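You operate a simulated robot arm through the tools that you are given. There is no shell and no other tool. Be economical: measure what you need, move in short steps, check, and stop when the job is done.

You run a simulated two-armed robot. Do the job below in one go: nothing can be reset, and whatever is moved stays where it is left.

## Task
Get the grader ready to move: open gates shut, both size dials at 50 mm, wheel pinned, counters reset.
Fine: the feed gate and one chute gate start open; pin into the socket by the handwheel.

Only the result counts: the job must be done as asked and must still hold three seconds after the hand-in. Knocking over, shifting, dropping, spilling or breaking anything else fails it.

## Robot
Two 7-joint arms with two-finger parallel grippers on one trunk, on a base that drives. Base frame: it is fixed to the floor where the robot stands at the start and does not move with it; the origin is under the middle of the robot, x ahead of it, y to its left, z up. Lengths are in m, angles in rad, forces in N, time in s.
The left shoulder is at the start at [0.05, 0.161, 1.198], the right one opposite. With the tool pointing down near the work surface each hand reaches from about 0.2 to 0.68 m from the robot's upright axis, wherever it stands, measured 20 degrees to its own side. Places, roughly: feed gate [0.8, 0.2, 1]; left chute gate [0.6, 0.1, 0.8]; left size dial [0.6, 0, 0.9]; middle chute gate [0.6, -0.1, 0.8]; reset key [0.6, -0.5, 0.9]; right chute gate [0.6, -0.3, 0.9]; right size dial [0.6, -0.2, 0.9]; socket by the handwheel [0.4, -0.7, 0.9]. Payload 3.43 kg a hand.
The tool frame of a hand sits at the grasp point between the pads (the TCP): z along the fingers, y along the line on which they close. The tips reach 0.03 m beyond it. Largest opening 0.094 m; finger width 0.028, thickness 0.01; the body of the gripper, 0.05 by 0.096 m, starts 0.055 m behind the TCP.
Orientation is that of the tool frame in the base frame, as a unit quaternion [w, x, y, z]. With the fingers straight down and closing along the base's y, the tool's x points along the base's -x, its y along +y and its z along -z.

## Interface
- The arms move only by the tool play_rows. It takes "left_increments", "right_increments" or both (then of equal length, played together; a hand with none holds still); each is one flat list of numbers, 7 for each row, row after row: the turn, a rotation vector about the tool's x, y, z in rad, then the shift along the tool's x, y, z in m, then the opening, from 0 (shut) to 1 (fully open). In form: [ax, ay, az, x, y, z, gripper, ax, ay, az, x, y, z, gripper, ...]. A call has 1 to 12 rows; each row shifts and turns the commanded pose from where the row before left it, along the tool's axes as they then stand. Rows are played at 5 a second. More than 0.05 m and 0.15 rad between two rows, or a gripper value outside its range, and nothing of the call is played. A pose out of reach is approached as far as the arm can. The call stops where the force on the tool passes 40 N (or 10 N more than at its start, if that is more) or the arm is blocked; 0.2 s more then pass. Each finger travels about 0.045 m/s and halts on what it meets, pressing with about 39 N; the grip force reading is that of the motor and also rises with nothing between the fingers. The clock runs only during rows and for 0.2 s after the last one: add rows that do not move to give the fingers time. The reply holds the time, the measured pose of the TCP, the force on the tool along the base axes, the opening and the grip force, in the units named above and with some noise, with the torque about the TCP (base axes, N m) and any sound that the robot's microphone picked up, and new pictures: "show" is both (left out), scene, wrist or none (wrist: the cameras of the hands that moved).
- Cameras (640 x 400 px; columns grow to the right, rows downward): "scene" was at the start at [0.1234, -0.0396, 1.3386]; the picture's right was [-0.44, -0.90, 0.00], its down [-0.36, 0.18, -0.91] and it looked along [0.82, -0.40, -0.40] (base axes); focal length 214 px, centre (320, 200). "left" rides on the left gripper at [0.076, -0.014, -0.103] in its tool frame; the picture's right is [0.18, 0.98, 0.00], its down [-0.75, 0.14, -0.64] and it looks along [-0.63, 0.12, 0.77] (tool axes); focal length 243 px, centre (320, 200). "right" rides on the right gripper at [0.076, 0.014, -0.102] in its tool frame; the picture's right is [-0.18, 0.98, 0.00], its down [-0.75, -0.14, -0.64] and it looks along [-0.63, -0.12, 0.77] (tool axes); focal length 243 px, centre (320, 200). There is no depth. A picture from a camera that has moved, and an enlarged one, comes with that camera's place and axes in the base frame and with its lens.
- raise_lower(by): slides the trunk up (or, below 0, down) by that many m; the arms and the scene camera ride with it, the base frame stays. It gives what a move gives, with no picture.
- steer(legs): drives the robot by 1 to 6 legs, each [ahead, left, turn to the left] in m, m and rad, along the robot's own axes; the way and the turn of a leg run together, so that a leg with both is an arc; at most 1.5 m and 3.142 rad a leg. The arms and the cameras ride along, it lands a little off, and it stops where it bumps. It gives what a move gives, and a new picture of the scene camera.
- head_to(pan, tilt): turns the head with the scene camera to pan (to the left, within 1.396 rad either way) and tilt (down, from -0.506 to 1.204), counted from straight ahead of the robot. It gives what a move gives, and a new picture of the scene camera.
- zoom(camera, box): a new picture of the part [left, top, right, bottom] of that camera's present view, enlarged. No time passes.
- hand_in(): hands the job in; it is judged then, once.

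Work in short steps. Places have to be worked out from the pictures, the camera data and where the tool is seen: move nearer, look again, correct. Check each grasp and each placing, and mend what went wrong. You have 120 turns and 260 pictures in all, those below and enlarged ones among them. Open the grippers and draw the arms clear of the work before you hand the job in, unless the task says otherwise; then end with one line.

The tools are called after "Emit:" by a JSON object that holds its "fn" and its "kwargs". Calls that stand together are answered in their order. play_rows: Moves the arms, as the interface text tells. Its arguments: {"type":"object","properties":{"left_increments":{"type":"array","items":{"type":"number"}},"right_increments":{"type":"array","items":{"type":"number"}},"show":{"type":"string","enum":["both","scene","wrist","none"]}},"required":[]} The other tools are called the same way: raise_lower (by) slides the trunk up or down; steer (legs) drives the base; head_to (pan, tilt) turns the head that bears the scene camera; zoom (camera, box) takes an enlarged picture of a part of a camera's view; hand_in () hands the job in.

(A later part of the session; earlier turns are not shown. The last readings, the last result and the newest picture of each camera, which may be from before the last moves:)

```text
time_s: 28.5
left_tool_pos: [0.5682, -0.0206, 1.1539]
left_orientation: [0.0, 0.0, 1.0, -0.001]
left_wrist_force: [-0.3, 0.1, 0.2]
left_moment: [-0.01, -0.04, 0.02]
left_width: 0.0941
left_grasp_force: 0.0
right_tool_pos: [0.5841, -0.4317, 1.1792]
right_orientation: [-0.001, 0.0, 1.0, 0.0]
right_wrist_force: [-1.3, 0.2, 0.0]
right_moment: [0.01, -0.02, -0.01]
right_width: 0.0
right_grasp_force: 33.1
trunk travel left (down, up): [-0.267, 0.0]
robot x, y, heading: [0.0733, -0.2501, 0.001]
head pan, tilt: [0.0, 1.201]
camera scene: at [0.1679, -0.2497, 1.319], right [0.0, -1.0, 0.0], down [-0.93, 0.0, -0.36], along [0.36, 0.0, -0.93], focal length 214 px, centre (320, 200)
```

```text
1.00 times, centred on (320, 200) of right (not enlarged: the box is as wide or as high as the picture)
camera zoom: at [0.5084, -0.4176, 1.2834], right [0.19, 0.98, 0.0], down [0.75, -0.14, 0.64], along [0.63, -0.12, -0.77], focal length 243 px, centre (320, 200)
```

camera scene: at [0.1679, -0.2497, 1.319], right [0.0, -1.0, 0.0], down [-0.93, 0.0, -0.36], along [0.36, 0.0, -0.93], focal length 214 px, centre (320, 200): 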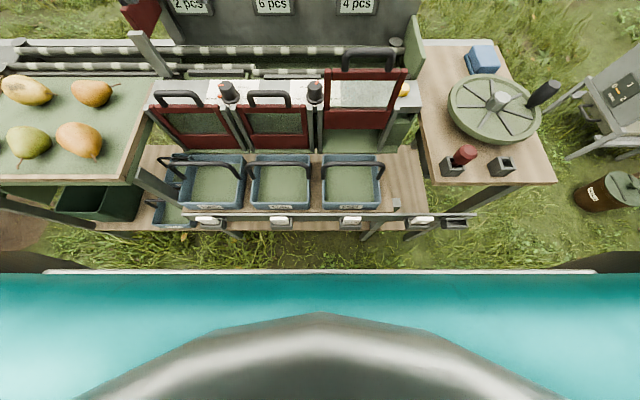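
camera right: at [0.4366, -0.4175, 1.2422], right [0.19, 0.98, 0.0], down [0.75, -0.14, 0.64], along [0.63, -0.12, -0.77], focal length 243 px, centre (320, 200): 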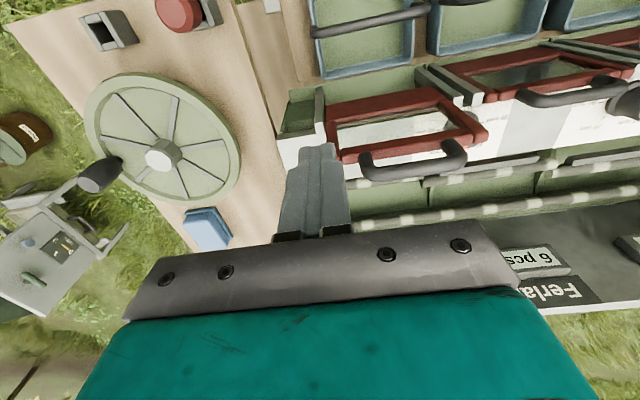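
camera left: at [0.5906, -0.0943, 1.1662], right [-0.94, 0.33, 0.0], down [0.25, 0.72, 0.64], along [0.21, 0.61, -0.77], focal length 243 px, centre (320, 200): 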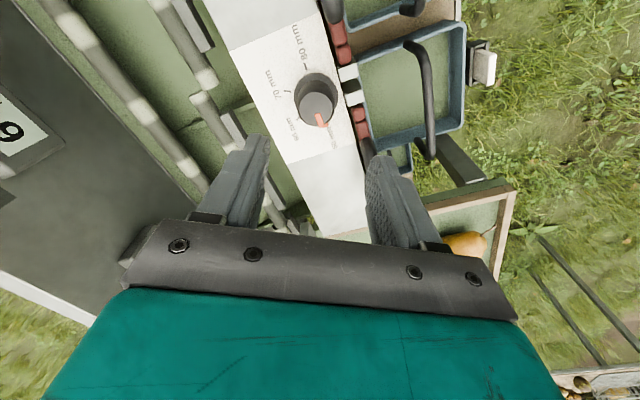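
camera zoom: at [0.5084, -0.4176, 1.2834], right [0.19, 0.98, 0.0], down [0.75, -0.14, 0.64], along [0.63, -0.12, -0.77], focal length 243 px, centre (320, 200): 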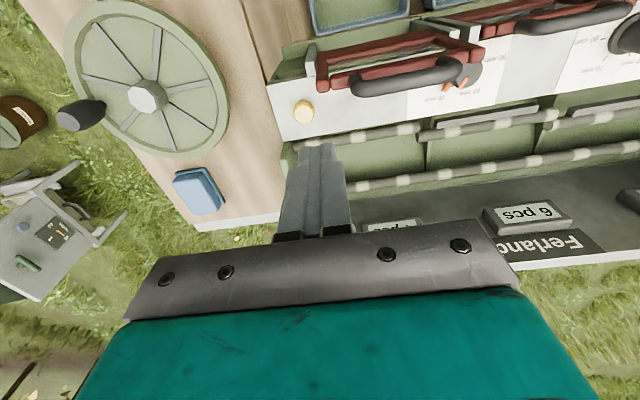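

Handle top is near (0.582, -0.348, 1.022). I move over it and down to just above.

Emit:
{"fn": "play_rows", "kwargs": {"right_increments": [0, 0, 0, 0, 0.042, 0, 0, 0, 0, 0, 0, 0.042, 0, 0, 0, 0, 0, 0, 0, 0.04, 0, 0, 0, 0, 0, 0, 0.04, 0, 0, 0, 0, 0, 0, 0.028, 0], "show": "both"}}

```text
time_s: 29.7
left_tool_pos: [0.5697, -0.0209, 1.1526]
left_orientation: [-0.001, 0.0, 1.0, 0.0]
left_wrist_force: [-0.7, 0.2, -0.1]
left_moment: [-0.01, -0.02, 0.01]
left_width: 0.0941
left_grasp_force: 0.1
right_tool_pos: [0.5394, -0.4013, 1.0686]
right_orientation: [0.001, 0.001, 1.0, 0.002]
right_wrist_force: [-0.7, -0.6, 0.4]
right_moment: [-0.02, 0.0, 0.0]
right_width: 0.0001
right_grasp_force: 33.3
right hand out of reach, approached as far as the arm can: row 1, 2, 4, 5
trunk travel left (down, up): [-0.267, 0.0]
robot x, y, heading: [0.0697, -0.2493, -0.003]
head pan, tilt: [0.0, 1.201]
camera scene: at [0.1687, -0.2498, 1.319], right [0.0, -1.0, 0.0], down [-0.93, 0.0, -0.36], along [0.36, 0.0, -0.93], focal length 214 px, centre (320, 200)
camera right: at [0.4642, -0.3885, 1.172], right [0.19, 0.98, 0.0], down [0.75, -0.14, 0.64], along [0.63, -0.12, -0.77], focal length 243 px, centre (320, 200)
```

scene: 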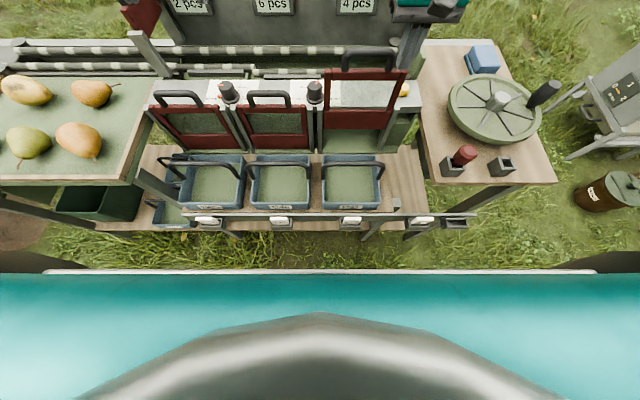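
right: 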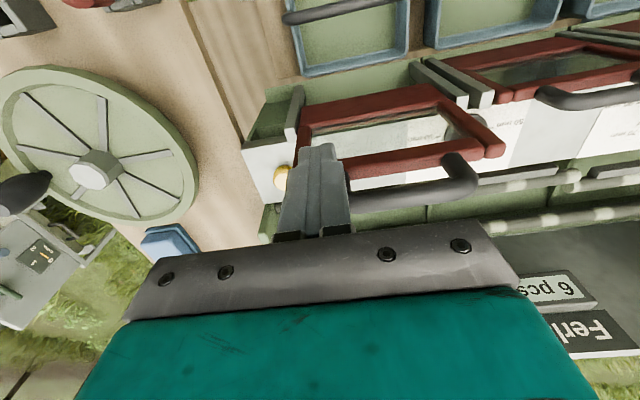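

The right arm is stuck in an awkward configuration, short of the target. I pull back and up towards the middle to let it reconfigure, then retry.

Emit:
{"fn": "play_rows", "kwargs": {"right_increments": [0, 0, 0, 0.04, 0, -0.03, 0, 0, 0, 0, 0.04, 0, -0.02, 0, 0, 0, 0, 0.04, 0, 0, 0, 0, 0, 0, 0.04, 0, 0, 0, 0, 0, 0, 0.04, 0, 0, 0, 0, 0, 0, 0.03, 0, 0, 0, 0, 0, 0, 0, 0, 0, 0], "show": "none"}}

Emit:
{"fn": "head_to", "kwargs": {"pan": -0.6, "tilt": 0.5}}

```text
time_s: 31.3
left_tool_pos: [0.5692, -0.0214, 1.1535]
left_orientation: [-0.001, -0.001, 1.0, 0.0]
left_wrist_force: [0.0, 0.5, 0.4]
left_moment: [0.01, 0.01, 0.0]
left_width: 0.0939
left_grasp_force: 0.1
right_tool_pos: [0.317, -0.3986, 1.1209]
right_orientation: [-0.001, 0.001, 1.0, 0.0]
right_wrist_force: [-0.3, 0.2, -0.3]
right_moment: [0.01, 0.0, 0.03]
right_width: 0.0001
right_grasp_force: 33.2
right hand out of reach, approached as far as the arm can: row 6
trunk travel left (down, up): [-0.267, 0.0]
robot x, y, heading: [0.0743, -0.2536, 0.002]
head pan, tilt: [0.0, 1.201]
```

```text
time_s: 32.4
left_tool_pos: [0.5684, -0.0211, 1.1526]
left_orientation: [0.0, 0.0, 1.0, 0.0]
left_wrist_force: [0.8, -0.8, -0.4]
left_moment: [0.01, 0.01, -0.03]
left_width: 0.094
left_grasp_force: 0.0
right_tool_pos: [0.3192, -0.398, 1.1217]
right_orientation: [-0.001, 0.001, 1.0, 0.0]
right_wrist_force: [-1.1, 0.2, 0.5]
right_moment: [0.01, -0.01, 0.02]
right_width: 0.0
right_grasp_force: 32.5
trunk travel left (down, up): [-0.267, 0.0]
robot x, y, heading: [0.0742, -0.2493, 0.002]
head pan, tilt: [-0.6, 0.499]
camera scene: at [0.1878, -0.301, 1.3726], right [-0.56, -0.83, 0.0], down [-0.4, 0.27, -0.88], along [0.72, -0.5, -0.48], focal length 214 px, centre (320, 200)
```

scene: 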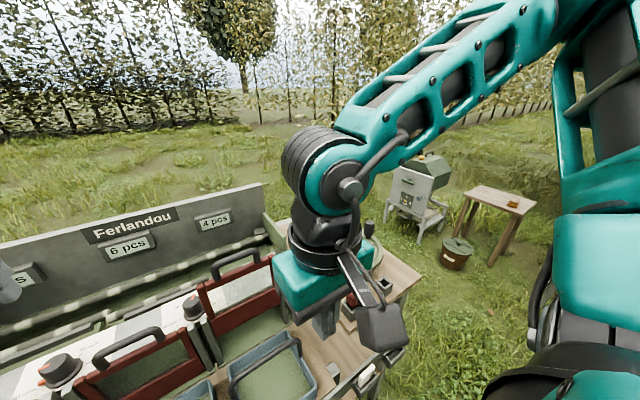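

The command follows the real pose. I try shifting inward (+y) here, then forward.

Emit:
{"fn": "play_rows", "kwargs": {"right_increments": [0, 0, 0, -0.03, 0.02, 0, 0, 0, 0, 0, -0.03, 0.02, 0, 0, 0, 0, 0, -0.03, 0.01, 0, 0, 0, 0, 0, -0.03, 0, 0, 0, 0, 0, 0, -0.03, 0, 0, 0], "show": "wrist"}}

```text
time_s: 33.6
left_tool_pos: [0.5689, -0.0207, 1.1523]
left_orientation: [-0.001, -0.001, 1.0, 0.0]
left_wrist_force: [-1.1, 0.4, 1.2]
left_moment: [0.0, -0.02, -0.05]
left_width: 0.0938
left_grasp_force: 0.1
right_tool_pos: [0.4684, -0.3508, 1.1219]
right_orientation: [0.001, 0.001, 1.0, 0.001]
right_wrist_force: [0.8, 0.0, 0.1]
right_moment: [0.0, 0.01, -0.02]
right_width: 0.0004
right_grasp_force: 33.0
trunk travel left (down, up): [-0.267, 0.0]
robot x, y, heading: [0.0692, -0.2499, -0.001]
head pan, tilt: [-0.6, 0.499]
camera right: at [0.3918, -0.3378, 1.2253], right [0.19, 0.98, 0.0], down [0.75, -0.14, 0.64], along [0.63, -0.12, -0.77], focal length 243 px, centre (320, 200)
```

right: 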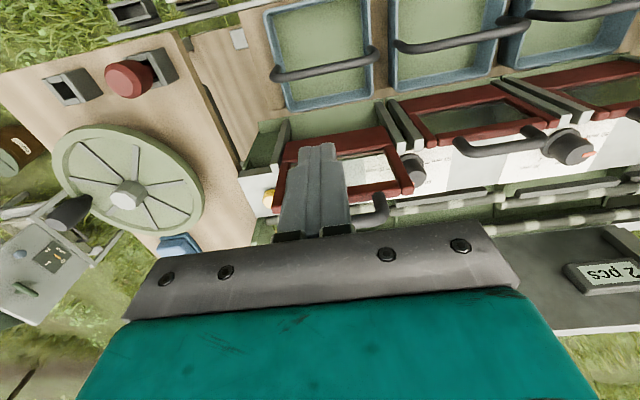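

Works. Now straight forward to x 0.58.

Emit:
{"fn": "play_rows", "kwargs": {"right_increments": [0, 0, 0, -0.03, 0, 0, 0, 0, 0, 0, -0.03, 0, 0, 0, 0, 0, 0, -0.03, 0, 0, 0, 0, 0, 0, -0.022, 0, 0, 0, 0, 0, 0, 0, 0, 0, 0], "show": "both"}}

```text
time_s: 34.8
left_tool_pos: [0.5694, -0.0202, 1.1532]
left_orientation: [-0.002, 0.0, 1.0, 0.001]
left_wrist_force: [0.1, -0.1, -0.4]
left_moment: [-0.02, 0.03, 0.01]
left_width: 0.094
left_grasp_force: 0.1
right_tool_pos: [0.5504, -0.3993, 1.1268]
right_orientation: [-0.001, 0.001, 1.0, 0.001]
right_wrist_force: [0.0, -0.1, -0.3]
right_moment: [-0.03, -0.02, -0.02]
right_width: 0.0
right_grasp_force: 32.6
right hand out of reach, approached as far as the arm can: row 1, 2, 3, 4
trunk travel left (down, up): [-0.267, 0.0]
robot x, y, heading: [0.0719, -0.2477, -0.001]
head pan, tilt: [-0.6, 0.499]
camera scene: at [0.1877, -0.301, 1.3727], right [-0.56, -0.83, 0.0], down [-0.4, 0.27, -0.88], along [0.72, -0.5, -0.48], focal length 214 px, centre (320, 200)
camera right: at [0.474, -0.3836, 1.2306], right [0.19, 0.98, 0.0], down [0.75, -0.14, 0.64], along [0.63, -0.12, -0.77], focal length 243 px, centre (320, 200)
```

scene: 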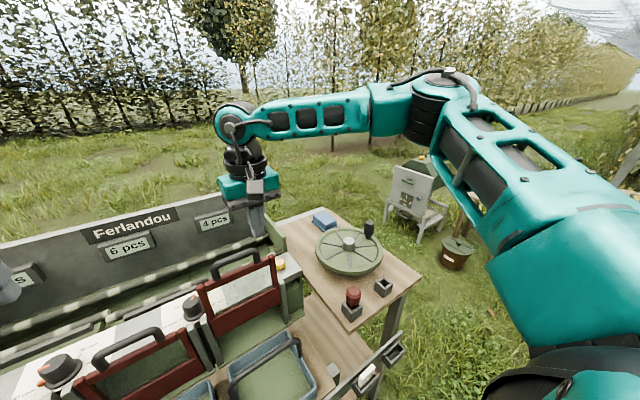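
right: 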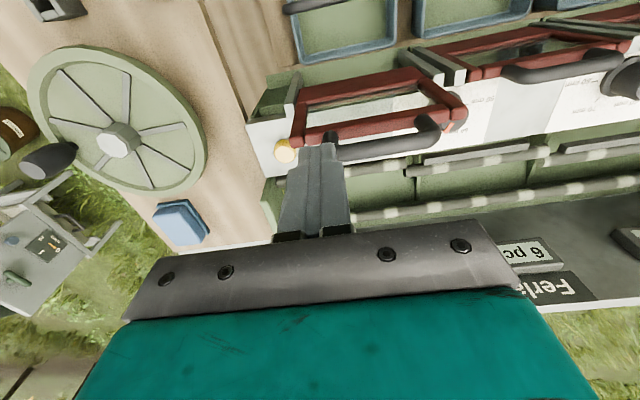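

The right arm works best about 20° to its own side; I drive 0.12 m left so the gate sits there.

Emit:
{"fn": "steer", "kwargs": {"legs": [[0, 0.12, 0]]}}

Emit:
{"fn": "play_rows", "kwargs": {"right_increments": [0, 0, 0, 0, -0.035, 0, 0, 0, 0, 0, 0, -0.035, 0, 0, 0, 0, 0, -0.015, 0, 0, 0, 0, 0, 0, -0.015, 0, 0, 0, 0, 0, 0, 0, 0, 0, 0], "show": "wrist"}}

```text
time_s: 36.5
left_tool_pos: [0.5699, 0.0988, 1.1517]
left_orientation: [-0.001, 0.0, 1.0, 0.0]
left_wrist_force: [0.7, -0.8, -0.1]
left_moment: [0.01, 0.02, 0.0]
left_width: 0.0942
left_grasp_force: 0.1
right_tool_pos: [0.5493, -0.2779, 1.1277]
right_orientation: [0.0, 0.001, 1.0, 0.0]
right_wrist_force: [0.4, -0.1, -0.1]
right_moment: [-0.01, 0.0, 0.0]
right_width: 0.0001
right_grasp_force: 33.3
trunk travel left (down, up): [-0.267, 0.0]
robot x, y, heading: [0.0725, -0.1313, -0.001]
head pan, tilt: [-0.6, 0.499]
camera scene: at [0.1877, -0.1813, 1.3727], right [-0.56, -0.83, 0.0], down [-0.4, 0.27, -0.88], along [0.72, -0.5, -0.48], focal length 214 px, centre (320, 200)
```

scene: 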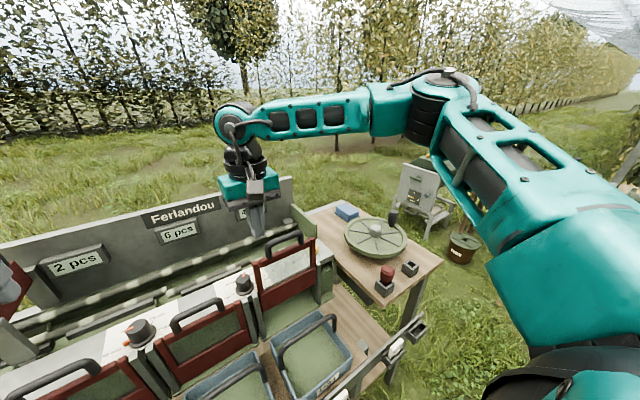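

```text
time_s: 37.7
left_tool_pos: [0.5693, 0.0971, 1.1531]
left_orientation: [-0.001, 0.0, 1.0, 0.0]
left_wrist_force: [-0.1, -0.9, -0.2]
left_moment: [0.0, -0.03, -0.01]
left_width: 0.094
left_grasp_force: 0.0
right_tool_pos: [0.5798, -0.347, 1.1269]
right_orientation: [0.0, 0.0, 1.0, 0.0]
right_wrist_force: [-0.3, 0.1, 0.3]
right_moment: [0.02, 0.03, 0.02]
right_width: 0.0
right_grasp_force: 33.0
trunk travel left (down, up): [-0.267, 0.0]
robot x, y, heading: [0.0719, -0.1327, -0.0]
head pan, tilt: [-0.6, 0.499]
camera right: at [0.5036, -0.3341, 1.2304], right [0.19, 0.98, 0.0], down [0.75, -0.14, 0.64], along [0.63, -0.12, -0.77], focal length 243 px, centre (320, 200)
```

right: 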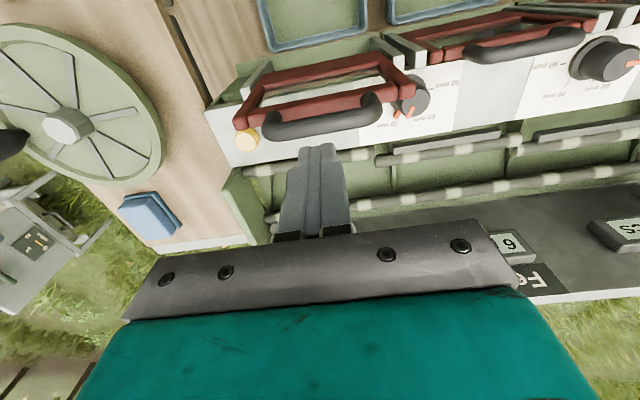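

I am over the handle (0.587, -0.350). Descend to just above it.

Emit:
{"fn": "play_rows", "kwargs": {"right_increments": [0, 0, 0, -0.004, -0.002, 0.03, 0, 0, 0, 0, 0, 0, 0.03, 0, 0, 0, 0, 0, 0, 0, 0], "show": "both"}}

Emit:
{"fn": "zoom", "kwargs": {"camera": "scene", "box": [220, 180, 348, 260]}}

```text
time_s: 38.5
left_tool_pos: [0.5676, 0.0981, 1.154]
left_orientation: [-0.001, 0.0, 1.0, 0.0]
left_wrist_force: [-0.6, 0.1, 0.7]
left_moment: [-0.02, 0.03, -0.01]
left_width: 0.0939
left_grasp_force: 0.0
right_tool_pos: [0.583, -0.3495, 1.0675]
right_orientation: [0.0, 0.001, 1.0, 0.001]
right_wrist_force: [-0.7, -0.3, 1.1]
right_moment: [0.0, 0.0, -0.01]
right_width: 0.0002
right_grasp_force: 33.9
trunk travel left (down, up): [-0.267, 0.0]
robot x, y, heading: [0.0715, -0.1323, -0.004]
head pan, tilt: [-0.6, 0.499]
camera scene: at [0.1878, -0.1816, 1.3727], right [-0.56, -0.83, 0.0], down [-0.4, 0.27, -0.88], along [0.72, -0.5, -0.48], focal length 214 px, centre (320, 200)
camera right: at [0.5077, -0.3361, 1.17], right [0.19, 0.98, 0.0], down [0.75, -0.14, 0.64], along [0.63, -0.12, -0.77], focal length 243 px, centre (320, 200)
```

scene: 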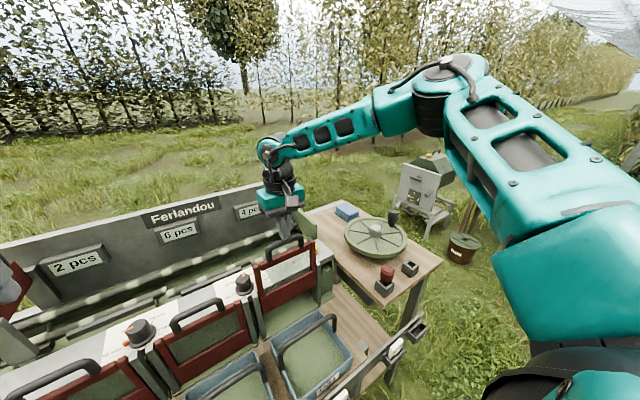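
right: 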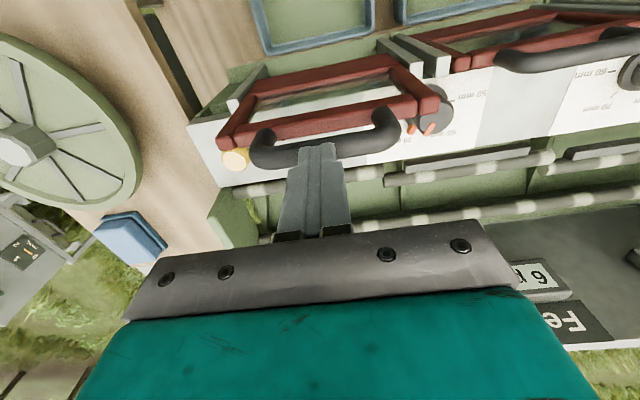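

```text
5.00 times, centred on (284, 220) of scene
camera zoom: at [0.1878, -0.1816, 1.3727], right [-0.56, -0.83, 0.0], down [-0.4, 0.27, -0.88], along [0.72, -0.5, -0.48], focal length 1072 px, centre (500, 100)
```

zoom: 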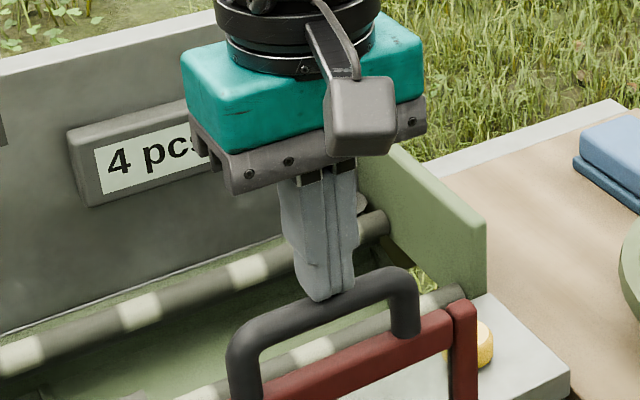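

Fingertips are directly above the bar's middle. I push down in small steps.

Emit:
{"fn": "play_rows", "kwargs": {"right_increments": [0, 0, 0, -0.002, 0, 0.012, 0, 0, 0, 0, 0, 0, 0.012, 0, 0, 0, 0, 0, 0, 0.012, 0, 0, 0, 0, 0, 0, 0.012, 0], "show": "scene"}}

```text
time_s: 39.5
left_tool_pos: [0.5687, 0.0977, 1.153]
left_orientation: [-0.001, 0.0, 1.0, 0.001]
left_wrist_force: [0.0, 0.4, 0.1]
left_moment: [0.0, 0.02, 0.02]
left_width: 0.0942
left_grasp_force: 0.1
right_tool_pos: [0.5837, -0.3505, 1.0203]
right_orientation: [0.0, 0.001, 1.0, 0.0]
right_wrist_force: [0.6, -0.3, 1.1]
right_moment: [0.07, -0.02, 0.0]
right_width: 0.0
right_grasp_force: 33.1
trunk travel left (down, up): [-0.267, 0.0]
robot x, y, heading: [0.0739, -0.1353, 0.003]
head pan, tilt: [-0.6, 0.499]
camera scene: at [0.1878, -0.1818, 1.3726], right [-0.56, -0.83, 0.0], down [-0.4, 0.27, -0.88], along [0.72, -0.5, -0.48], focal length 214 px, centre (320, 200)
```

scene: 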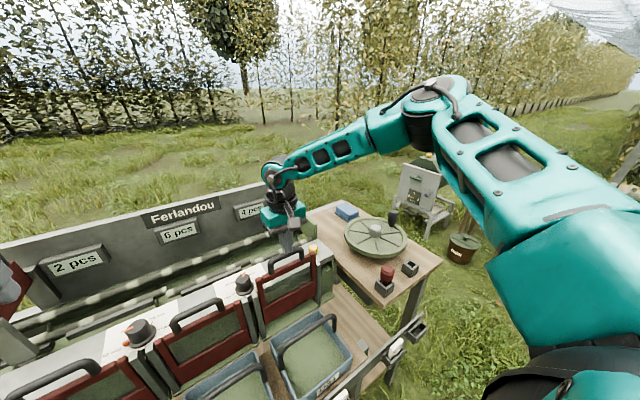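

The gate is coming down easily. Continue until it seats.

Emit:
{"fn": "play_rows", "kwargs": {"right_increments": [0, 0, 0, 0, 0, 0.012, 0, 0, 0, 0, 0, 0, 0.012, 0, 0, 0, 0, 0, 0, 0.012, 0, 0, 0, 0, 0, 0, 0.012, 0, 0, 0, 0, 0, 0, 0.012, 0, 0, 0, 0, 0, 0, 0.008, 0], "show": "both"}}

Emit:
{"fn": "zoom", "kwargs": {"camera": "scene", "box": [160, 220, 352, 340]}}

```text
time_s: 40.9
left_tool_pos: [0.5693, 0.0987, 1.1524]
left_orientation: [-0.001, 0.001, 1.0, 0.001]
left_wrist_force: [0.4, 0.3, -0.1]
left_moment: [0.01, -0.01, 0.0]
left_width: 0.0938
left_grasp_force: 0.0
right_tool_pos: [0.5598, -0.3694, 0.9676]
right_orientation: [-0.001, 0.001, 1.0, 0.001]
right_wrist_force: [-0.1, -1.0, -0.6]
right_moment: [0.02, 0.0, 0.01]
right_width: 0.0002
right_grasp_force: 32.6
right hand out of reach, approached as far as the arm can: row 1, 2, 3, 4, 5, 6
trunk travel left (down, up): [-0.267, 0.0]
robot x, y, heading: [0.0709, -0.132, -0.004]
head pan, tilt: [-0.6, 0.499]
camera scene: at [0.1881, -0.1819, 1.3725], right [-0.56, -0.83, 0.0], down [-0.4, 0.27, -0.88], along [0.72, -0.5, -0.48], focal length 214 px, centre (320, 200)
camera right: at [0.4845, -0.3553, 1.0723], right [0.19, 0.98, 0.0], down [0.75, -0.14, 0.64], along [0.63, -0.12, -0.77], focal length 243 px, centre (320, 200)
```

scene: 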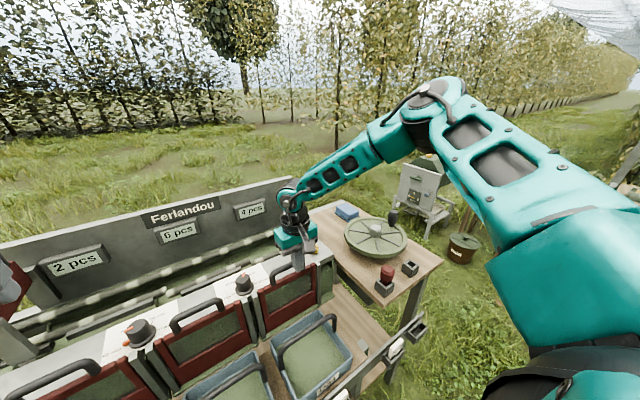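
right: 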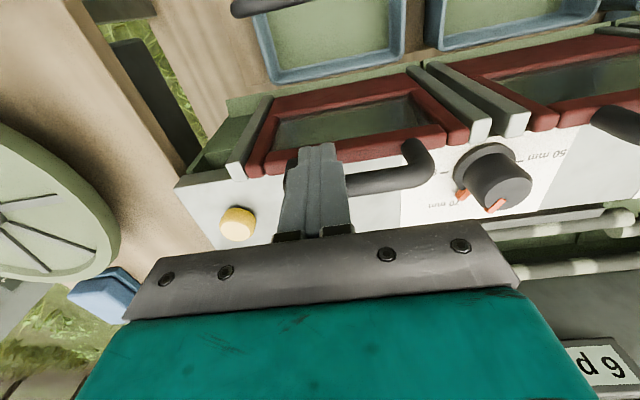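

```text
3.33 times, centred on (256, 280) of scene
camera zoom: at [0.1881, -0.1819, 1.3725], right [-0.56, -0.83, 0.0], down [-0.4, 0.27, -0.88], along [0.72, -0.5, -0.48], focal length 715 px, centre (533, -67)
```

zoom: 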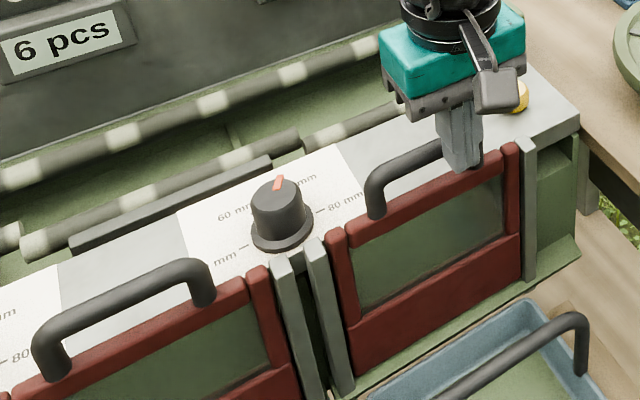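

The gate went down as the hand slid off. I lift the hand clear and lower the trunk (lower seems to help reach near the surface), then inspect.

Emit:
{"fn": "play_rows", "kwargs": {"right_increments": [0, 0, 0, 0, 0, -0.04, 0, 0, 0, 0, 0, 0, -0.04, 0, 0, 0, 0, 0, 0, -0.04, 0, 0, 0, 0, 0.04, 0, -0.02, 0, 0, 0, 0, 0.04, 0, 0, 0], "show": "wrist"}}

Emit:
{"fn": "zoom", "kwargs": {"camera": "scene", "box": [160, 220, 352, 340]}}

```text
time_s: 42.1
left_tool_pos: [0.5683, 0.0983, 1.1532]
left_orientation: [0.0, 0.0, 1.0, 0.0]
left_wrist_force: [0.0, -0.3, 0.0]
left_moment: [-0.01, 0.02, 0.03]
left_width: 0.0941
left_grasp_force: 0.1
right_tool_pos: [0.4815, -0.3674, 1.109]
right_orientation: [0.0, 0.0, 1.0, 0.001]
right_wrist_force: [-0.9, -0.3, 0.4]
right_moment: [0.01, -0.04, -0.01]
right_width: 0.0
right_grasp_force: 32.8
trunk travel left (down, up): [-0.267, 0.0]
robot x, y, heading: [0.0757, -0.1303, 0.0]
head pan, tilt: [-0.6, 0.499]
camera right: at [0.405, -0.3546, 1.2128], right [0.19, 0.98, 0.0], down [0.75, -0.14, 0.64], along [0.63, -0.12, -0.77], focal length 243 px, centre (320, 200)
```

right: 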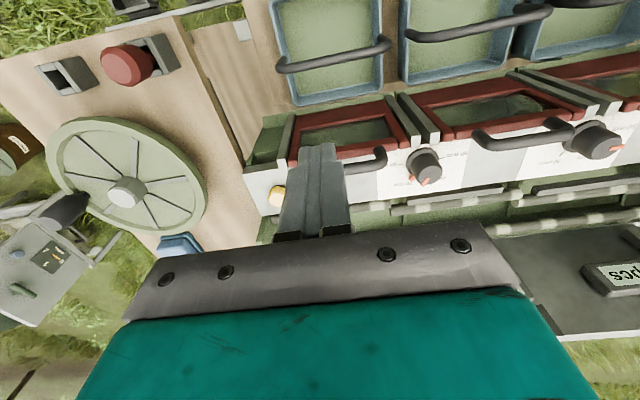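

```text
3.33 times, centred on (256, 280) of scene
camera zoom: at [0.1872, -0.1818, 1.3727], right [-0.56, -0.83, 0.0], down [-0.39, 0.27, -0.88], along [0.72, -0.5, -0.48], focal length 715 px, centre (533, -67)
```

zoom: 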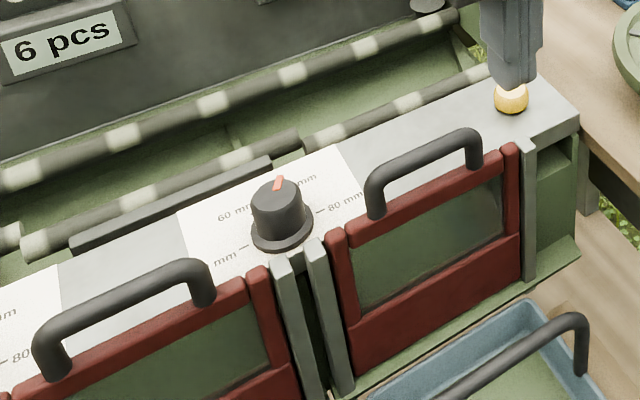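

Gate looks shut; I'll press again to confirm. Lower the trunk 0.08 and test reach to the handle again.

Emit:
{"fn": "raise_lower", "kwargs": {"by": -0.08}}

Emit:
{"fn": "play_rows", "kwargs": {"right_increments": [0, 0, 0, 0, 0, -0.02, 0, 0, 0, 0, -0.035, 0.005, 0, 0, 0, 0, 0, -0.035, 0.006, 0, 0, 0, 0, 0, -0.035, 0.006, 0, 0, 0, 0, 0, 0, 0, 0.02, 0, 0, 0, 0, 0, 0, 0.02, 0, 0, 0, 0, 0, 0, 0, 0], "show": "both"}}

```text
time_s: 43.3
left_tool_pos: [0.5687, 0.098, 1.073]
left_orientation: [-0.001, 0.0, 1.0, 0.0]
left_wrist_force: [1.1, -0.1, -0.3]
left_moment: [-0.02, 0.01, 0.01]
left_width: 0.0939
left_grasp_force: 0.0
right_tool_pos: [0.4817, -0.3681, 1.0294]
right_orientation: [0.0, 0.001, 1.0, 0.002]
right_wrist_force: [-0.1, 0.3, 0.2]
right_moment: [0.01, 0.03, 0.0]
right_width: 0.0
right_grasp_force: 33.1
trunk travel left (down, up): [-0.187, 0.08]
robot x, y, heading: [0.07, -0.131, 0.004]
head pan, tilt: [-0.6, 0.499]
```

```text
time_s: 44.9
left_tool_pos: [0.5692, 0.0975, 1.073]
left_orientation: [-0.002, 0.0, 1.0, 0.001]
left_wrist_force: [0.0, 0.4, -0.2]
left_moment: [0.04, 0.0, -0.02]
left_width: 0.0937
left_grasp_force: 0.0
right_tool_pos: [0.5858, -0.3527, 1.009]
right_orientation: [0.0, 0.001, 1.0, 0.002]
right_wrist_force: [-0.1, 0.1, -0.2]
right_moment: [-0.01, 0.01, -0.03]
right_width: 0.0
right_grasp_force: 32.8
trunk travel left (down, up): [-0.187, 0.08]
robot x, y, heading: [0.0694, -0.1316, -0.001]
head pan, tilt: [-0.6, 0.499]
camera scene: at [0.1876, -0.1817, 1.2927], right [-0.56, -0.83, 0.0], down [-0.39, 0.27, -0.88], along [0.72, -0.5, -0.48], focal length 214 px, centre (320, 200)
camera right: at [0.5106, -0.3382, 1.1133], right [0.19, 0.98, 0.0], down [0.75, -0.14, 0.64], along [0.63, -0.12, -0.77], focal length 243 px, centre (320, 200)
```

scene: 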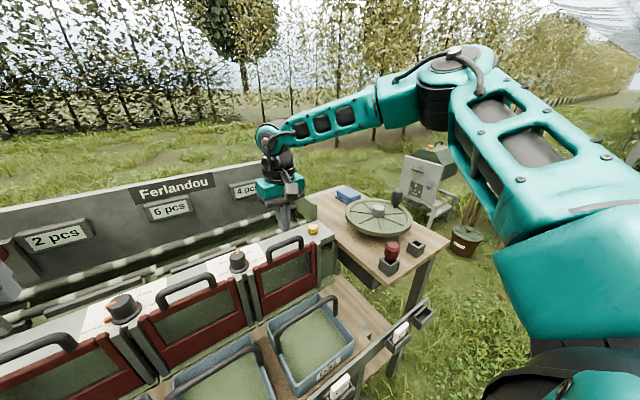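
right: 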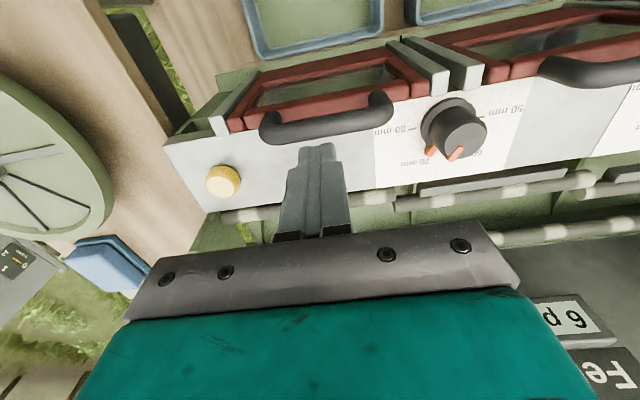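

Reach is fine with the trunk lower. I press down on the handle until I feel force.

Emit:
{"fn": "play_rows", "kwargs": {"right_increments": [0, 0, 0, 0.006, 0.003, 0.012, 0, 0, 0, 0, 0, 0, 0.012, 0, 0, 0, 0, 0, 0, 0.01, 0, 0, 0, 0, 0, 0, 0.008, 0, 0, 0, 0, 0, 0, 0.006, 0, 0, 0, 0, 0, 0, 0.006, 0, 0, 0, 0, 0, 0, 0.006, 0, 0, 0, 0, 0, 0, 0.006, 0], "show": "both"}}

```text
time_s: 45.9
left_tool_pos: [0.5667, 0.0984, 1.0742]
left_orientation: [0.0, 0.0, 1.0, 0.001]
left_wrist_force: [-0.2, -0.2, 1.8]
left_moment: [0.02, -0.01, -0.04]
left_width: 0.0938
left_grasp_force: 0.1
right_tool_pos: [0.5801, -0.349, 0.978]
right_orientation: [0.006, 0.002, 1.0, 0.001]
right_wrist_force: [-12.4, -4.4, 17.9]
right_moment: [0.0, 0.35, 0.1]
right_width: 0.0
right_grasp_force: 32.5
trunk travel left (down, up): [-0.187, 0.08]
robot x, y, heading: [0.0729, -0.1353, 0.005]
head pan, tilt: [-0.6, 0.499]
stopped in row 5 (right hand): the force on the tool passed its limit at 48 N (the readings are from after the stop); the commanded pose is now the measured one
camera scene: at [0.1845, -0.1817, 1.2932], right [-0.57, -0.82, 0.0], down [-0.39, 0.27, -0.88], along [0.73, -0.5, -0.48], focal length 214 px, centre (320, 200)
camera right: at [0.5038, -0.3353, 1.0807], right [0.19, 0.98, 0.01], down [0.74, -0.15, 0.65], along [0.64, -0.12, -0.76], focal length 243 px, centre (320, 200)
```

scene: 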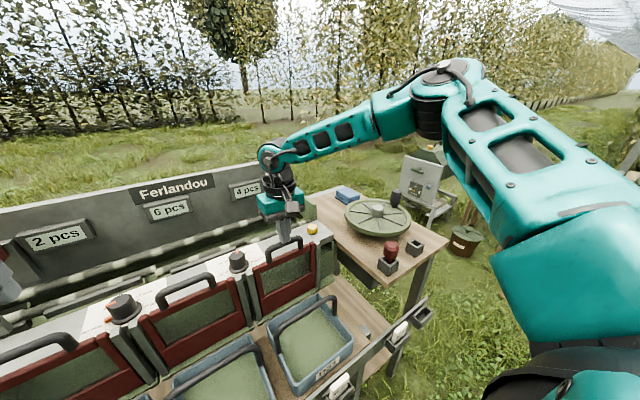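
right: 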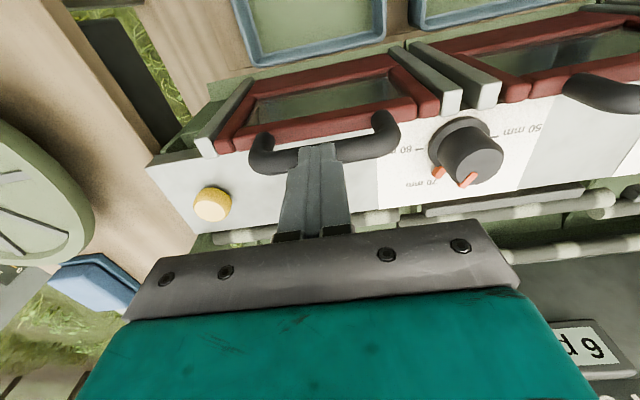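

The gate stands firm at 48 N – shut. Now zoom on the right dial and key.

Emit:
{"fn": "zoom", "kwargs": {"camera": "right", "box": [376, 100, 536, 200]}}

Emit:
{"fn": "zoom", "kwargs": {"camera": "right", "box": [150, 130, 310, 230]}}

```text
4.00 times, centred on (456, 150) of right
camera zoom: at [0.5038, -0.3353, 1.0807], right [0.19, 0.98, 0.01], down [0.74, -0.15, 0.65], along [0.64, -0.12, -0.76], focal length 970 px, centre (-224, 400)
```

zoom: 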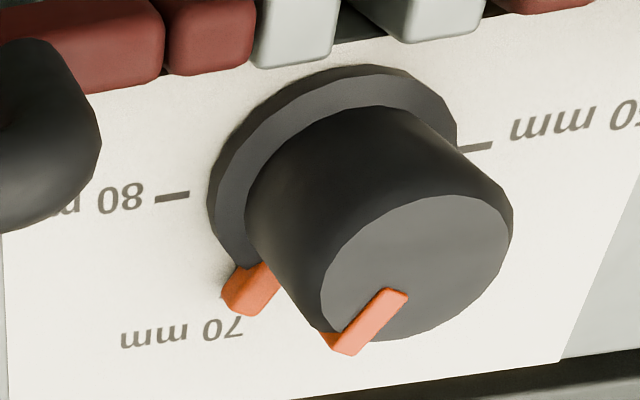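

```text
4.00 times, centred on (230, 180) of right
camera zoom: at [0.5038, -0.3353, 1.0807], right [0.19, 0.98, 0.01], down [0.74, -0.15, 0.65], along [0.64, -0.12, -0.76], focal length 970 px, centre (680, 280)
```

zoom: 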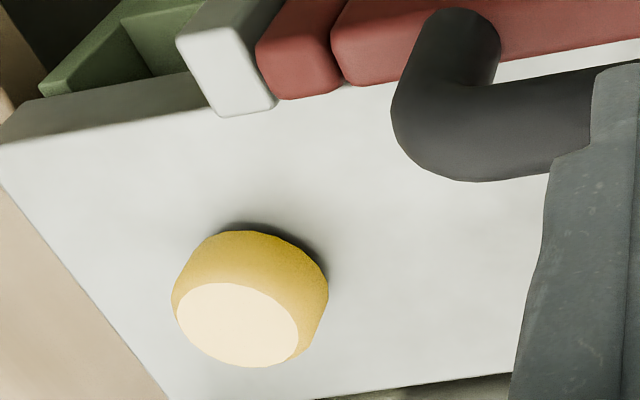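

Right dial also points at 70. First the reset key at about (0.635, -0.466, 0.918): I raise, move over it and descend part way.

Emit:
{"fn": "play_rows", "kwargs": {"right_increments": [0, 0, 0, 0, 0, -0.03, 0, 0, 0, 0, 0, 0, -0.03, 0, 0, 0, 0, -0.018, -0.039, 0, 0, 0, 0, 0, -0.018, -0.039, 0, 0, 0, 0, 0, -0.018, -0.039, 0, 0, 0, 0, 0, 0, 0, 0.02, 0, 0, 0, 0, 0, 0, 0.02, 0, 0, 0, 0, 0, 0, 0, 0], "show": "both"}}

```text
time_s: 47.7
left_tool_pos: [0.5693, 0.0981, 1.073]
left_orientation: [-0.002, 0.0, 1.0, -0.001]
left_wrist_force: [-0.7, 0.2, -0.4]
left_moment: [0.03, -0.01, -0.02]
left_width: 0.0941
left_grasp_force: 0.1
right_tool_pos: [0.6359, -0.465, 0.9938]
right_orientation: [0.006, 0.002, 1.0, 0.001]
right_wrist_force: [0.4, -1.1, -0.4]
right_moment: [0.01, 0.0, -0.02]
right_width: 0.0001
right_grasp_force: 33.2
trunk travel left (down, up): [-0.187, 0.08]
robot x, y, heading: [0.0757, -0.1293, -0.0]
head pan, tilt: [-0.6, 0.499]
camera scene: at [0.1875, -0.1819, 1.2927], right [-0.57, -0.82, 0.0], down [-0.39, 0.27, -0.88], along [0.72, -0.5, -0.48], focal length 214 px, centre (320, 200)
camera right: at [0.5596, -0.453, 1.0974], right [0.19, 0.98, 0.0], down [0.75, -0.15, 0.65], along [0.64, -0.12, -0.76], focal length 243 px, centre (320, 200)
```

scene: 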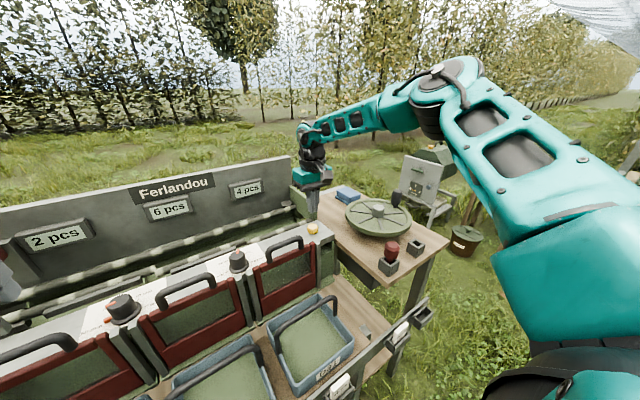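
right: 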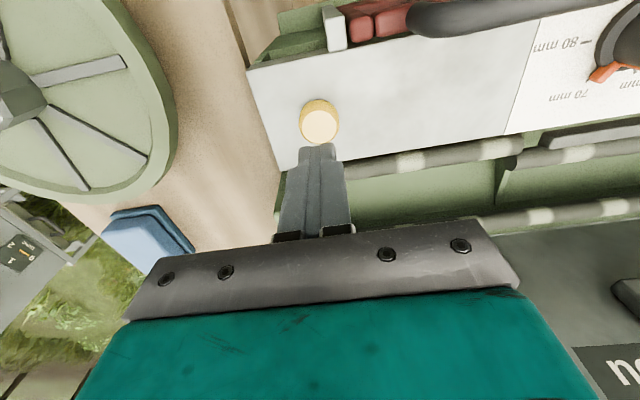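

Key is right below the tips. I press down in small steps and watch the counters.

Emit:
{"fn": "play_rows", "kwargs": {"right_increments": [0, 0, 0, 0, -0.001, 0.015, 0, 0, 0, 0, 0, 0, 0.015, 0, 0, 0, 0, 0, 0, 0.01, 0, 0, 0, 0, 0, 0, 0.006, 0, 0, 0, 0, 0, 0, 0.004, 0, 0, 0, 0, 0, 0, 0.004, 0, 0, 0, 0, 0, 0, 0.004, 0, 0, 0, 0, 0, 0, 0, 0], "show": "both"}}

```text
time_s: 49.5
left_tool_pos: [0.5701, 0.0991, 1.0734]
left_orientation: [-0.002, 0.001, 1.0, 0.0]
left_wrist_force: [-0.1, 0.5, -0.4]
left_moment: [-0.01, 0.05, 0.01]
left_width: 0.0941
left_grasp_force: 0.0
right_tool_pos: [0.6351, -0.4673, 0.9388]
right_orientation: [0.008, 0.002, 1.0, 0.002]
right_wrist_force: [1.0, 0.2, 1.1]
right_moment: [0.0, 0.0, 0.01]
right_width: 0.0
right_grasp_force: 33.0
right hand out of reach, approached as far as the arm can: row 7
trunk travel left (down, up): [-0.187, 0.08]
robot x, y, heading: [0.0714, -0.1333, 0.006]
head pan, tilt: [-0.6, 0.499]
camera scene: at [0.1875, -0.1818, 1.2927], right [-0.57, -0.82, 0.0], down [-0.39, 0.27, -0.88], along [0.72, -0.5, -0.48], focal length 214 px, centre (320, 200)
camera right: at [0.5572, -0.4539, 1.0409], right [0.19, 0.98, 0.01], down [0.74, -0.15, 0.65], along [0.64, -0.12, -0.76], focal length 243 px, centre (320, 200)
```

scene: 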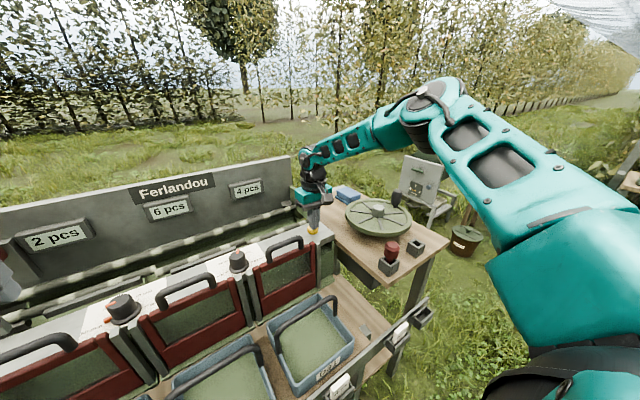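
right: 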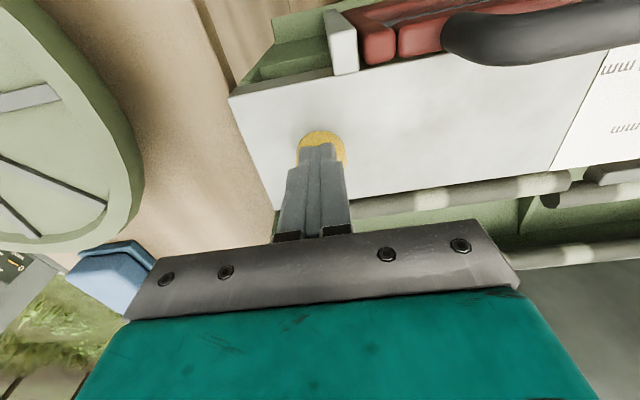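

No press felt yet, and I'm at the reach limit. I lift a bit, lower the trunk 0.05, and press again.

Emit:
{"fn": "play_rows", "kwargs": {"right_increments": [0, 0, 0, 0, 0, -0.03, 0, 0, 0, 0, 0, 0, -0.04, 0], "show": "none"}}

Emit:
{"fn": "raise_lower", "kwargs": {"by": -0.05}}

Emit:
{"fn": "play_rows", "kwargs": {"right_increments": [0, 0, 0, 0, 0, 0.012, 0, 0, 0, 0, 0, 0, 0.006, 0, 0, 0, 0, 0, 0, 0.004, 0, 0, 0, 0, 0, 0, 0.004, 0, 0, 0, 0, 0, 0, 0.004, 0, 0, 0, 0, 0, 0, 0.004, 0, 0, 0, 0, 0, 0, 0, 0], "show": "both"}}

```text
time_s: 50.1
left_tool_pos: [0.5686, 0.0966, 1.072]
left_orientation: [0.0, -0.001, 1.0, 0.0]
left_wrist_force: [0.2, -0.9, 0.0]
left_moment: [0.02, 0.01, -0.05]
left_width: 0.0942
left_grasp_force: 0.1
right_tool_pos: [0.6339, -0.4677, 1.0104]
right_orientation: [0.005, 0.003, 1.0, 0.001]
right_wrist_force: [-0.2, 0.8, -0.1]
right_moment: [-0.01, 0.03, -0.02]
right_width: 0.0
right_grasp_force: 33.1
trunk travel left (down, up): [-0.187, 0.08]
robot x, y, heading: [0.0734, -0.1308, 0.001]
head pan, tilt: [-0.6, 0.499]
```

```text
time_s: 51.0
left_tool_pos: [0.5704, 0.0969, 1.023]
left_orientation: [0.0, -0.001, 1.0, 0.0]
left_wrist_force: [0.2, 0.6, 0.1]
left_moment: [0.01, 0.0, 0.02]
left_width: 0.0941
left_grasp_force: 0.1
right_tool_pos: [0.6343, -0.4669, 0.9589]
right_orientation: [0.006, 0.002, 1.0, 0.001]
right_wrist_force: [-0.7, 0.9, 0.5]
right_moment: [0.01, -0.05, 0.04]
right_width: 0.0
right_grasp_force: 33.4
trunk travel left (down, up): [-0.137, 0.13]
robot x, y, heading: [0.0721, -0.1319, 0.001]
head pan, tilt: [-0.6, 0.499]
```

```text
time_s: 52.6
left_tool_pos: [0.5682, 0.0982, 1.0239]
left_orientation: [0.001, 0.001, 1.0, 0.0]
left_wrist_force: [0.3, -0.2, 0.1]
left_moment: [0.0, -0.03, 0.02]
left_width: 0.0941
left_grasp_force: 0.1
right_tool_pos: [0.6349, -0.4679, 0.9279]
right_orientation: [0.009, 0.002, 1.0, 0.002]
right_wrist_force: [2.6, -4.2, 19.4]
right_moment: [-0.15, -0.01, 0.0]
right_width: 0.0001
right_grasp_force: 32.7
trunk travel left (down, up): [-0.137, 0.13]
robot x, y, heading: [0.0712, -0.1316, -0.002]
head pan, tilt: [-0.6, 0.499]
heard: click
camera scene: at [0.1862, -0.1814, 1.243], right [-0.57, -0.82, 0.0], down [-0.39, 0.27, -0.88], along [0.72, -0.5, -0.48], focal length 214 px, centre (320, 200)
camera right: at [0.5572, -0.4533, 1.03], right [0.19, 0.98, 0.0], down [0.74, -0.15, 0.65], along [0.64, -0.12, -0.76], focal length 243 px, centre (320, 200)
```

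scene: 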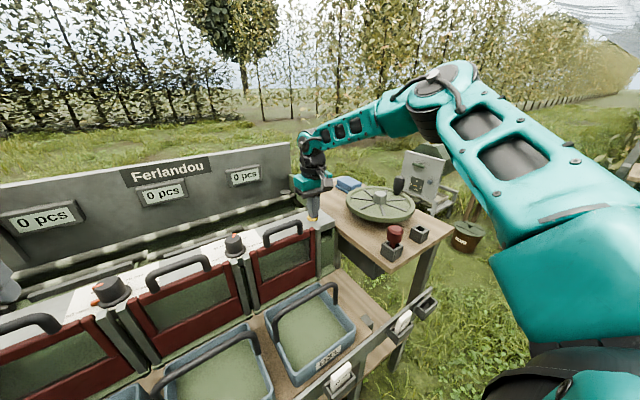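
right: 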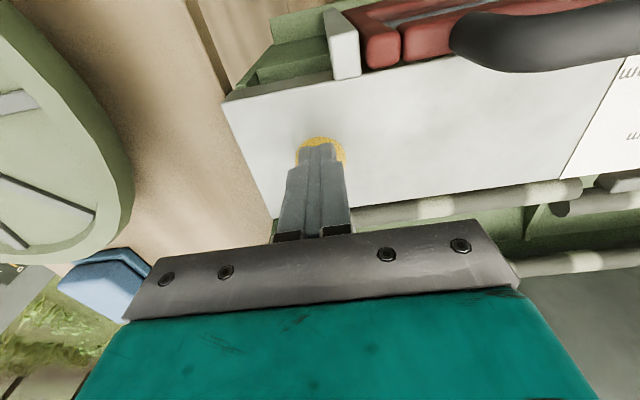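

Click heard and all counters read 0. Now for the right dial: lift, then drive 0.11 m left so it's in the right hand's zone.

Emit:
{"fn": "play_rows", "kwargs": {"right_increments": [0, 0, 0, 0, 0, -0.04, 0, 0, 0, 0, 0, 0, -0.045, 0, 0, 0, 0, 0, 0, -0.045, 0], "left_increments": [0, 0, 0, 0, 0, -0.03, 1, 0, 0, 0, 0, 0, -0.03, 1, 0, 0, 0, 0, 0, -0.03, 1], "show": "none"}}

Emit:
{"fn": "steer", "kwargs": {"legs": [[0, 0.11, 0]]}}

Emit:
{"fn": "play_rows", "kwargs": {"right_increments": [0, 0, 0, 0.008, 0.04, 0, 0.65, 0, 0, 0, 0.008, 0.04, 0, 0.65, 0, 0, 0, 0.008, 0.04, 0, 0.65, 0, 0, 0.1496, 0, 0, 0, 0.65, 0, 0, 0.1496, 0, 0, 0, 0.65, 0, 0, 0.1496, 0, 0, 0, 0.65, 0, 0, 0.1496, 0, 0, 0, 0.65, 0, 0, 0.1496, 0, 0, 0, 0.65, 0, 0, 0.1496, 0, 0, 0, 0.65, 0, 0, 0.1496, 0, 0, 0, 0.65], "show": "wrist"}}

```text
time_s: 53.4
left_tool_pos: [0.5678, 0.097, 1.1144]
left_orientation: [0.0, -0.001, 1.0, 0.001]
left_wrist_force: [0.4, 0.3, -0.4]
left_moment: [0.0, 0.0, -0.03]
left_width: 0.0939
left_grasp_force: 0.1
right_tool_pos: [0.6328, -0.4675, 1.0546]
right_orientation: [0.005, 0.002, 1.0, 0.001]
right_wrist_force: [-0.3, 0.4, -0.3]
right_moment: [-0.02, -0.03, 0.01]
right_width: 0.0002
right_grasp_force: 33.5
trunk travel left (down, up): [-0.137, 0.13]
robot x, y, heading: [0.0717, -0.1291, 0.003]
head pan, tilt: [-0.6, 0.499]
```

```text
time_s: 55.1
left_tool_pos: [0.569, 0.2059, 1.1138]
left_orientation: [-0.001, -0.001, 1.0, 0.0]
left_wrist_force: [0.0, -0.4, -0.6]
left_moment: [0.01, 0.0, -0.03]
left_width: 0.0938
left_grasp_force: 0.0
right_tool_pos: [0.633, -0.3593, 1.0564]
right_orientation: [0.005, 0.001, 1.0, 0.0]
right_wrist_force: [-0.4, 1.1, 0.6]
right_moment: [0.0, 0.02, 0.02]
right_width: 0.0
right_grasp_force: 32.8
trunk travel left (down, up): [-0.137, 0.13]
robot x, y, heading: [0.0743, -0.0214, 0.001]
head pan, tilt: [-0.6, 0.499]
camera scene: at [0.1876, -0.073, 1.2427], right [-0.57, -0.82, 0.0], down [-0.39, 0.27, -0.88], along [0.72, -0.5, -0.48], focal length 214 px, centre (320, 200)
```

scene: 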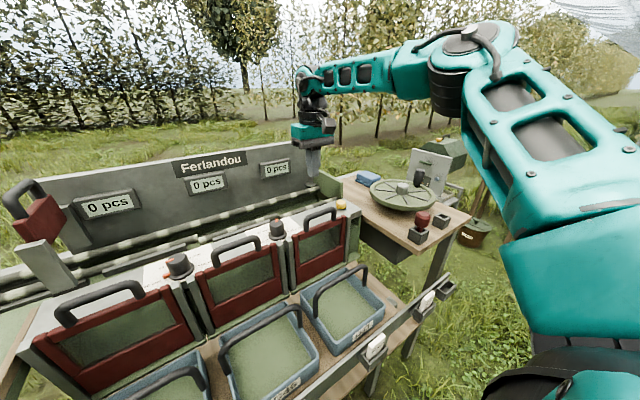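

```text
time_s: 57.3
left_tool_pos: [0.5698, 0.2064, 1.1136]
left_orientation: [-0.002, 0.0, 1.0, 0.001]
left_wrist_force: [0.3, 0.1, 0.1]
left_moment: [0.03, 0.03, 0.0]
left_width: 0.0939
left_grasp_force: 0.0
right_tool_pos: [0.6089, -0.2387, 1.0559]
right_orientation: [0.005, 0.503, 0.864, 0.004]
right_wrist_force: [-0.4, 0.1, 1.3]
right_moment: [-0.04, -0.02, 0.02]
right_width: 0.061
right_grasp_force: 0.0
trunk travel left (down, up): [-0.137, 0.13]
robot x, y, heading: [0.0714, -0.0236, -0.001]
head pan, tilt: [-0.6, 0.499]
camera right: at [0.5831, -0.1666, 1.1589], right [0.95, 0.33, 0.01], down [0.24, -0.73, 0.64], along [0.22, -0.6, -0.77], focal length 243 px, centre (320, 200)
```

right: 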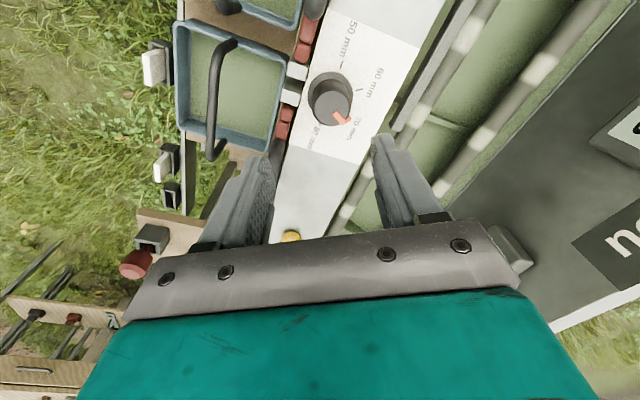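

Right knob near (0.615, -0.235). Descend and close on it.

Emit:
{"fn": "play_rows", "kwargs": {"right_increments": [0, 0, 0, 0, 0.007, 0.03, 0.65, 0, 0, 0, 0, 0, 0.03, 0.65, 0, 0, 0, 0, 0, 0.025, 0.65, 0, 0, 0, 0, 0, 0.021, 0.65, 0, 0, 0, 0, 0, 0, 0.5, 0, 0, 0, 0, 0, 0, 0, 0, 0, 0, 0, 0, 0, 0, 0, 0, 0, 0, 0, 0, 0], "show": "wrist"}}

```text
time_s: 58.9
left_tool_pos: [0.571, 0.2085, 1.1135]
left_orientation: [-0.003, -0.002, 1.0, 0.0]
left_wrist_force: [0.1, 0.6, -0.7]
left_moment: [-0.02, -0.02, 0.0]
left_width: 0.0935
left_grasp_force: 0.0
right_tool_pos: [0.6185, -0.2341, 0.952]
right_orientation: [0.012, 0.499, 0.867, 0.018]
right_wrist_force: [23.9, 10.9, -9.6]
right_moment: [0.21, -0.45, 0.07]
right_width: 0.0378
right_grasp_force: 32.3
right hand out of reach, approached as far as the arm can: row 3, 4
trunk travel left (down, up): [-0.137, 0.13]
robot x, y, heading: [0.0731, -0.0228, 0.003]
head pan, tilt: [-0.6, 0.499]
stopped in row 7 (right hand): the force on the tool passed its limit at 43 N (the readings are from after the stop); the commanded pose is now the measured one
camera right: at [0.5887, -0.163, 1.0559], right [0.94, 0.33, 0.04], down [0.23, -0.73, 0.64], along [0.24, -0.59, -0.77], focal length 243 px, centre (320, 200)
```

right: 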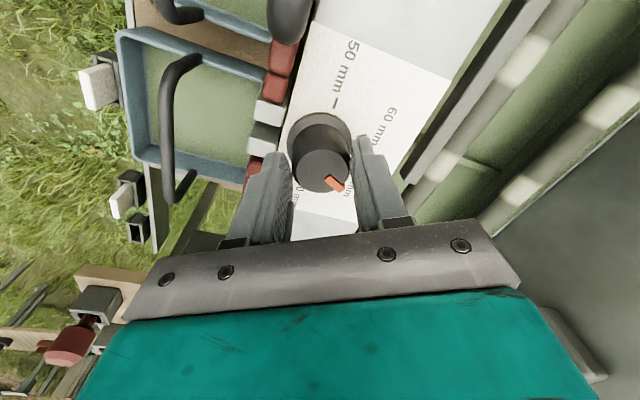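

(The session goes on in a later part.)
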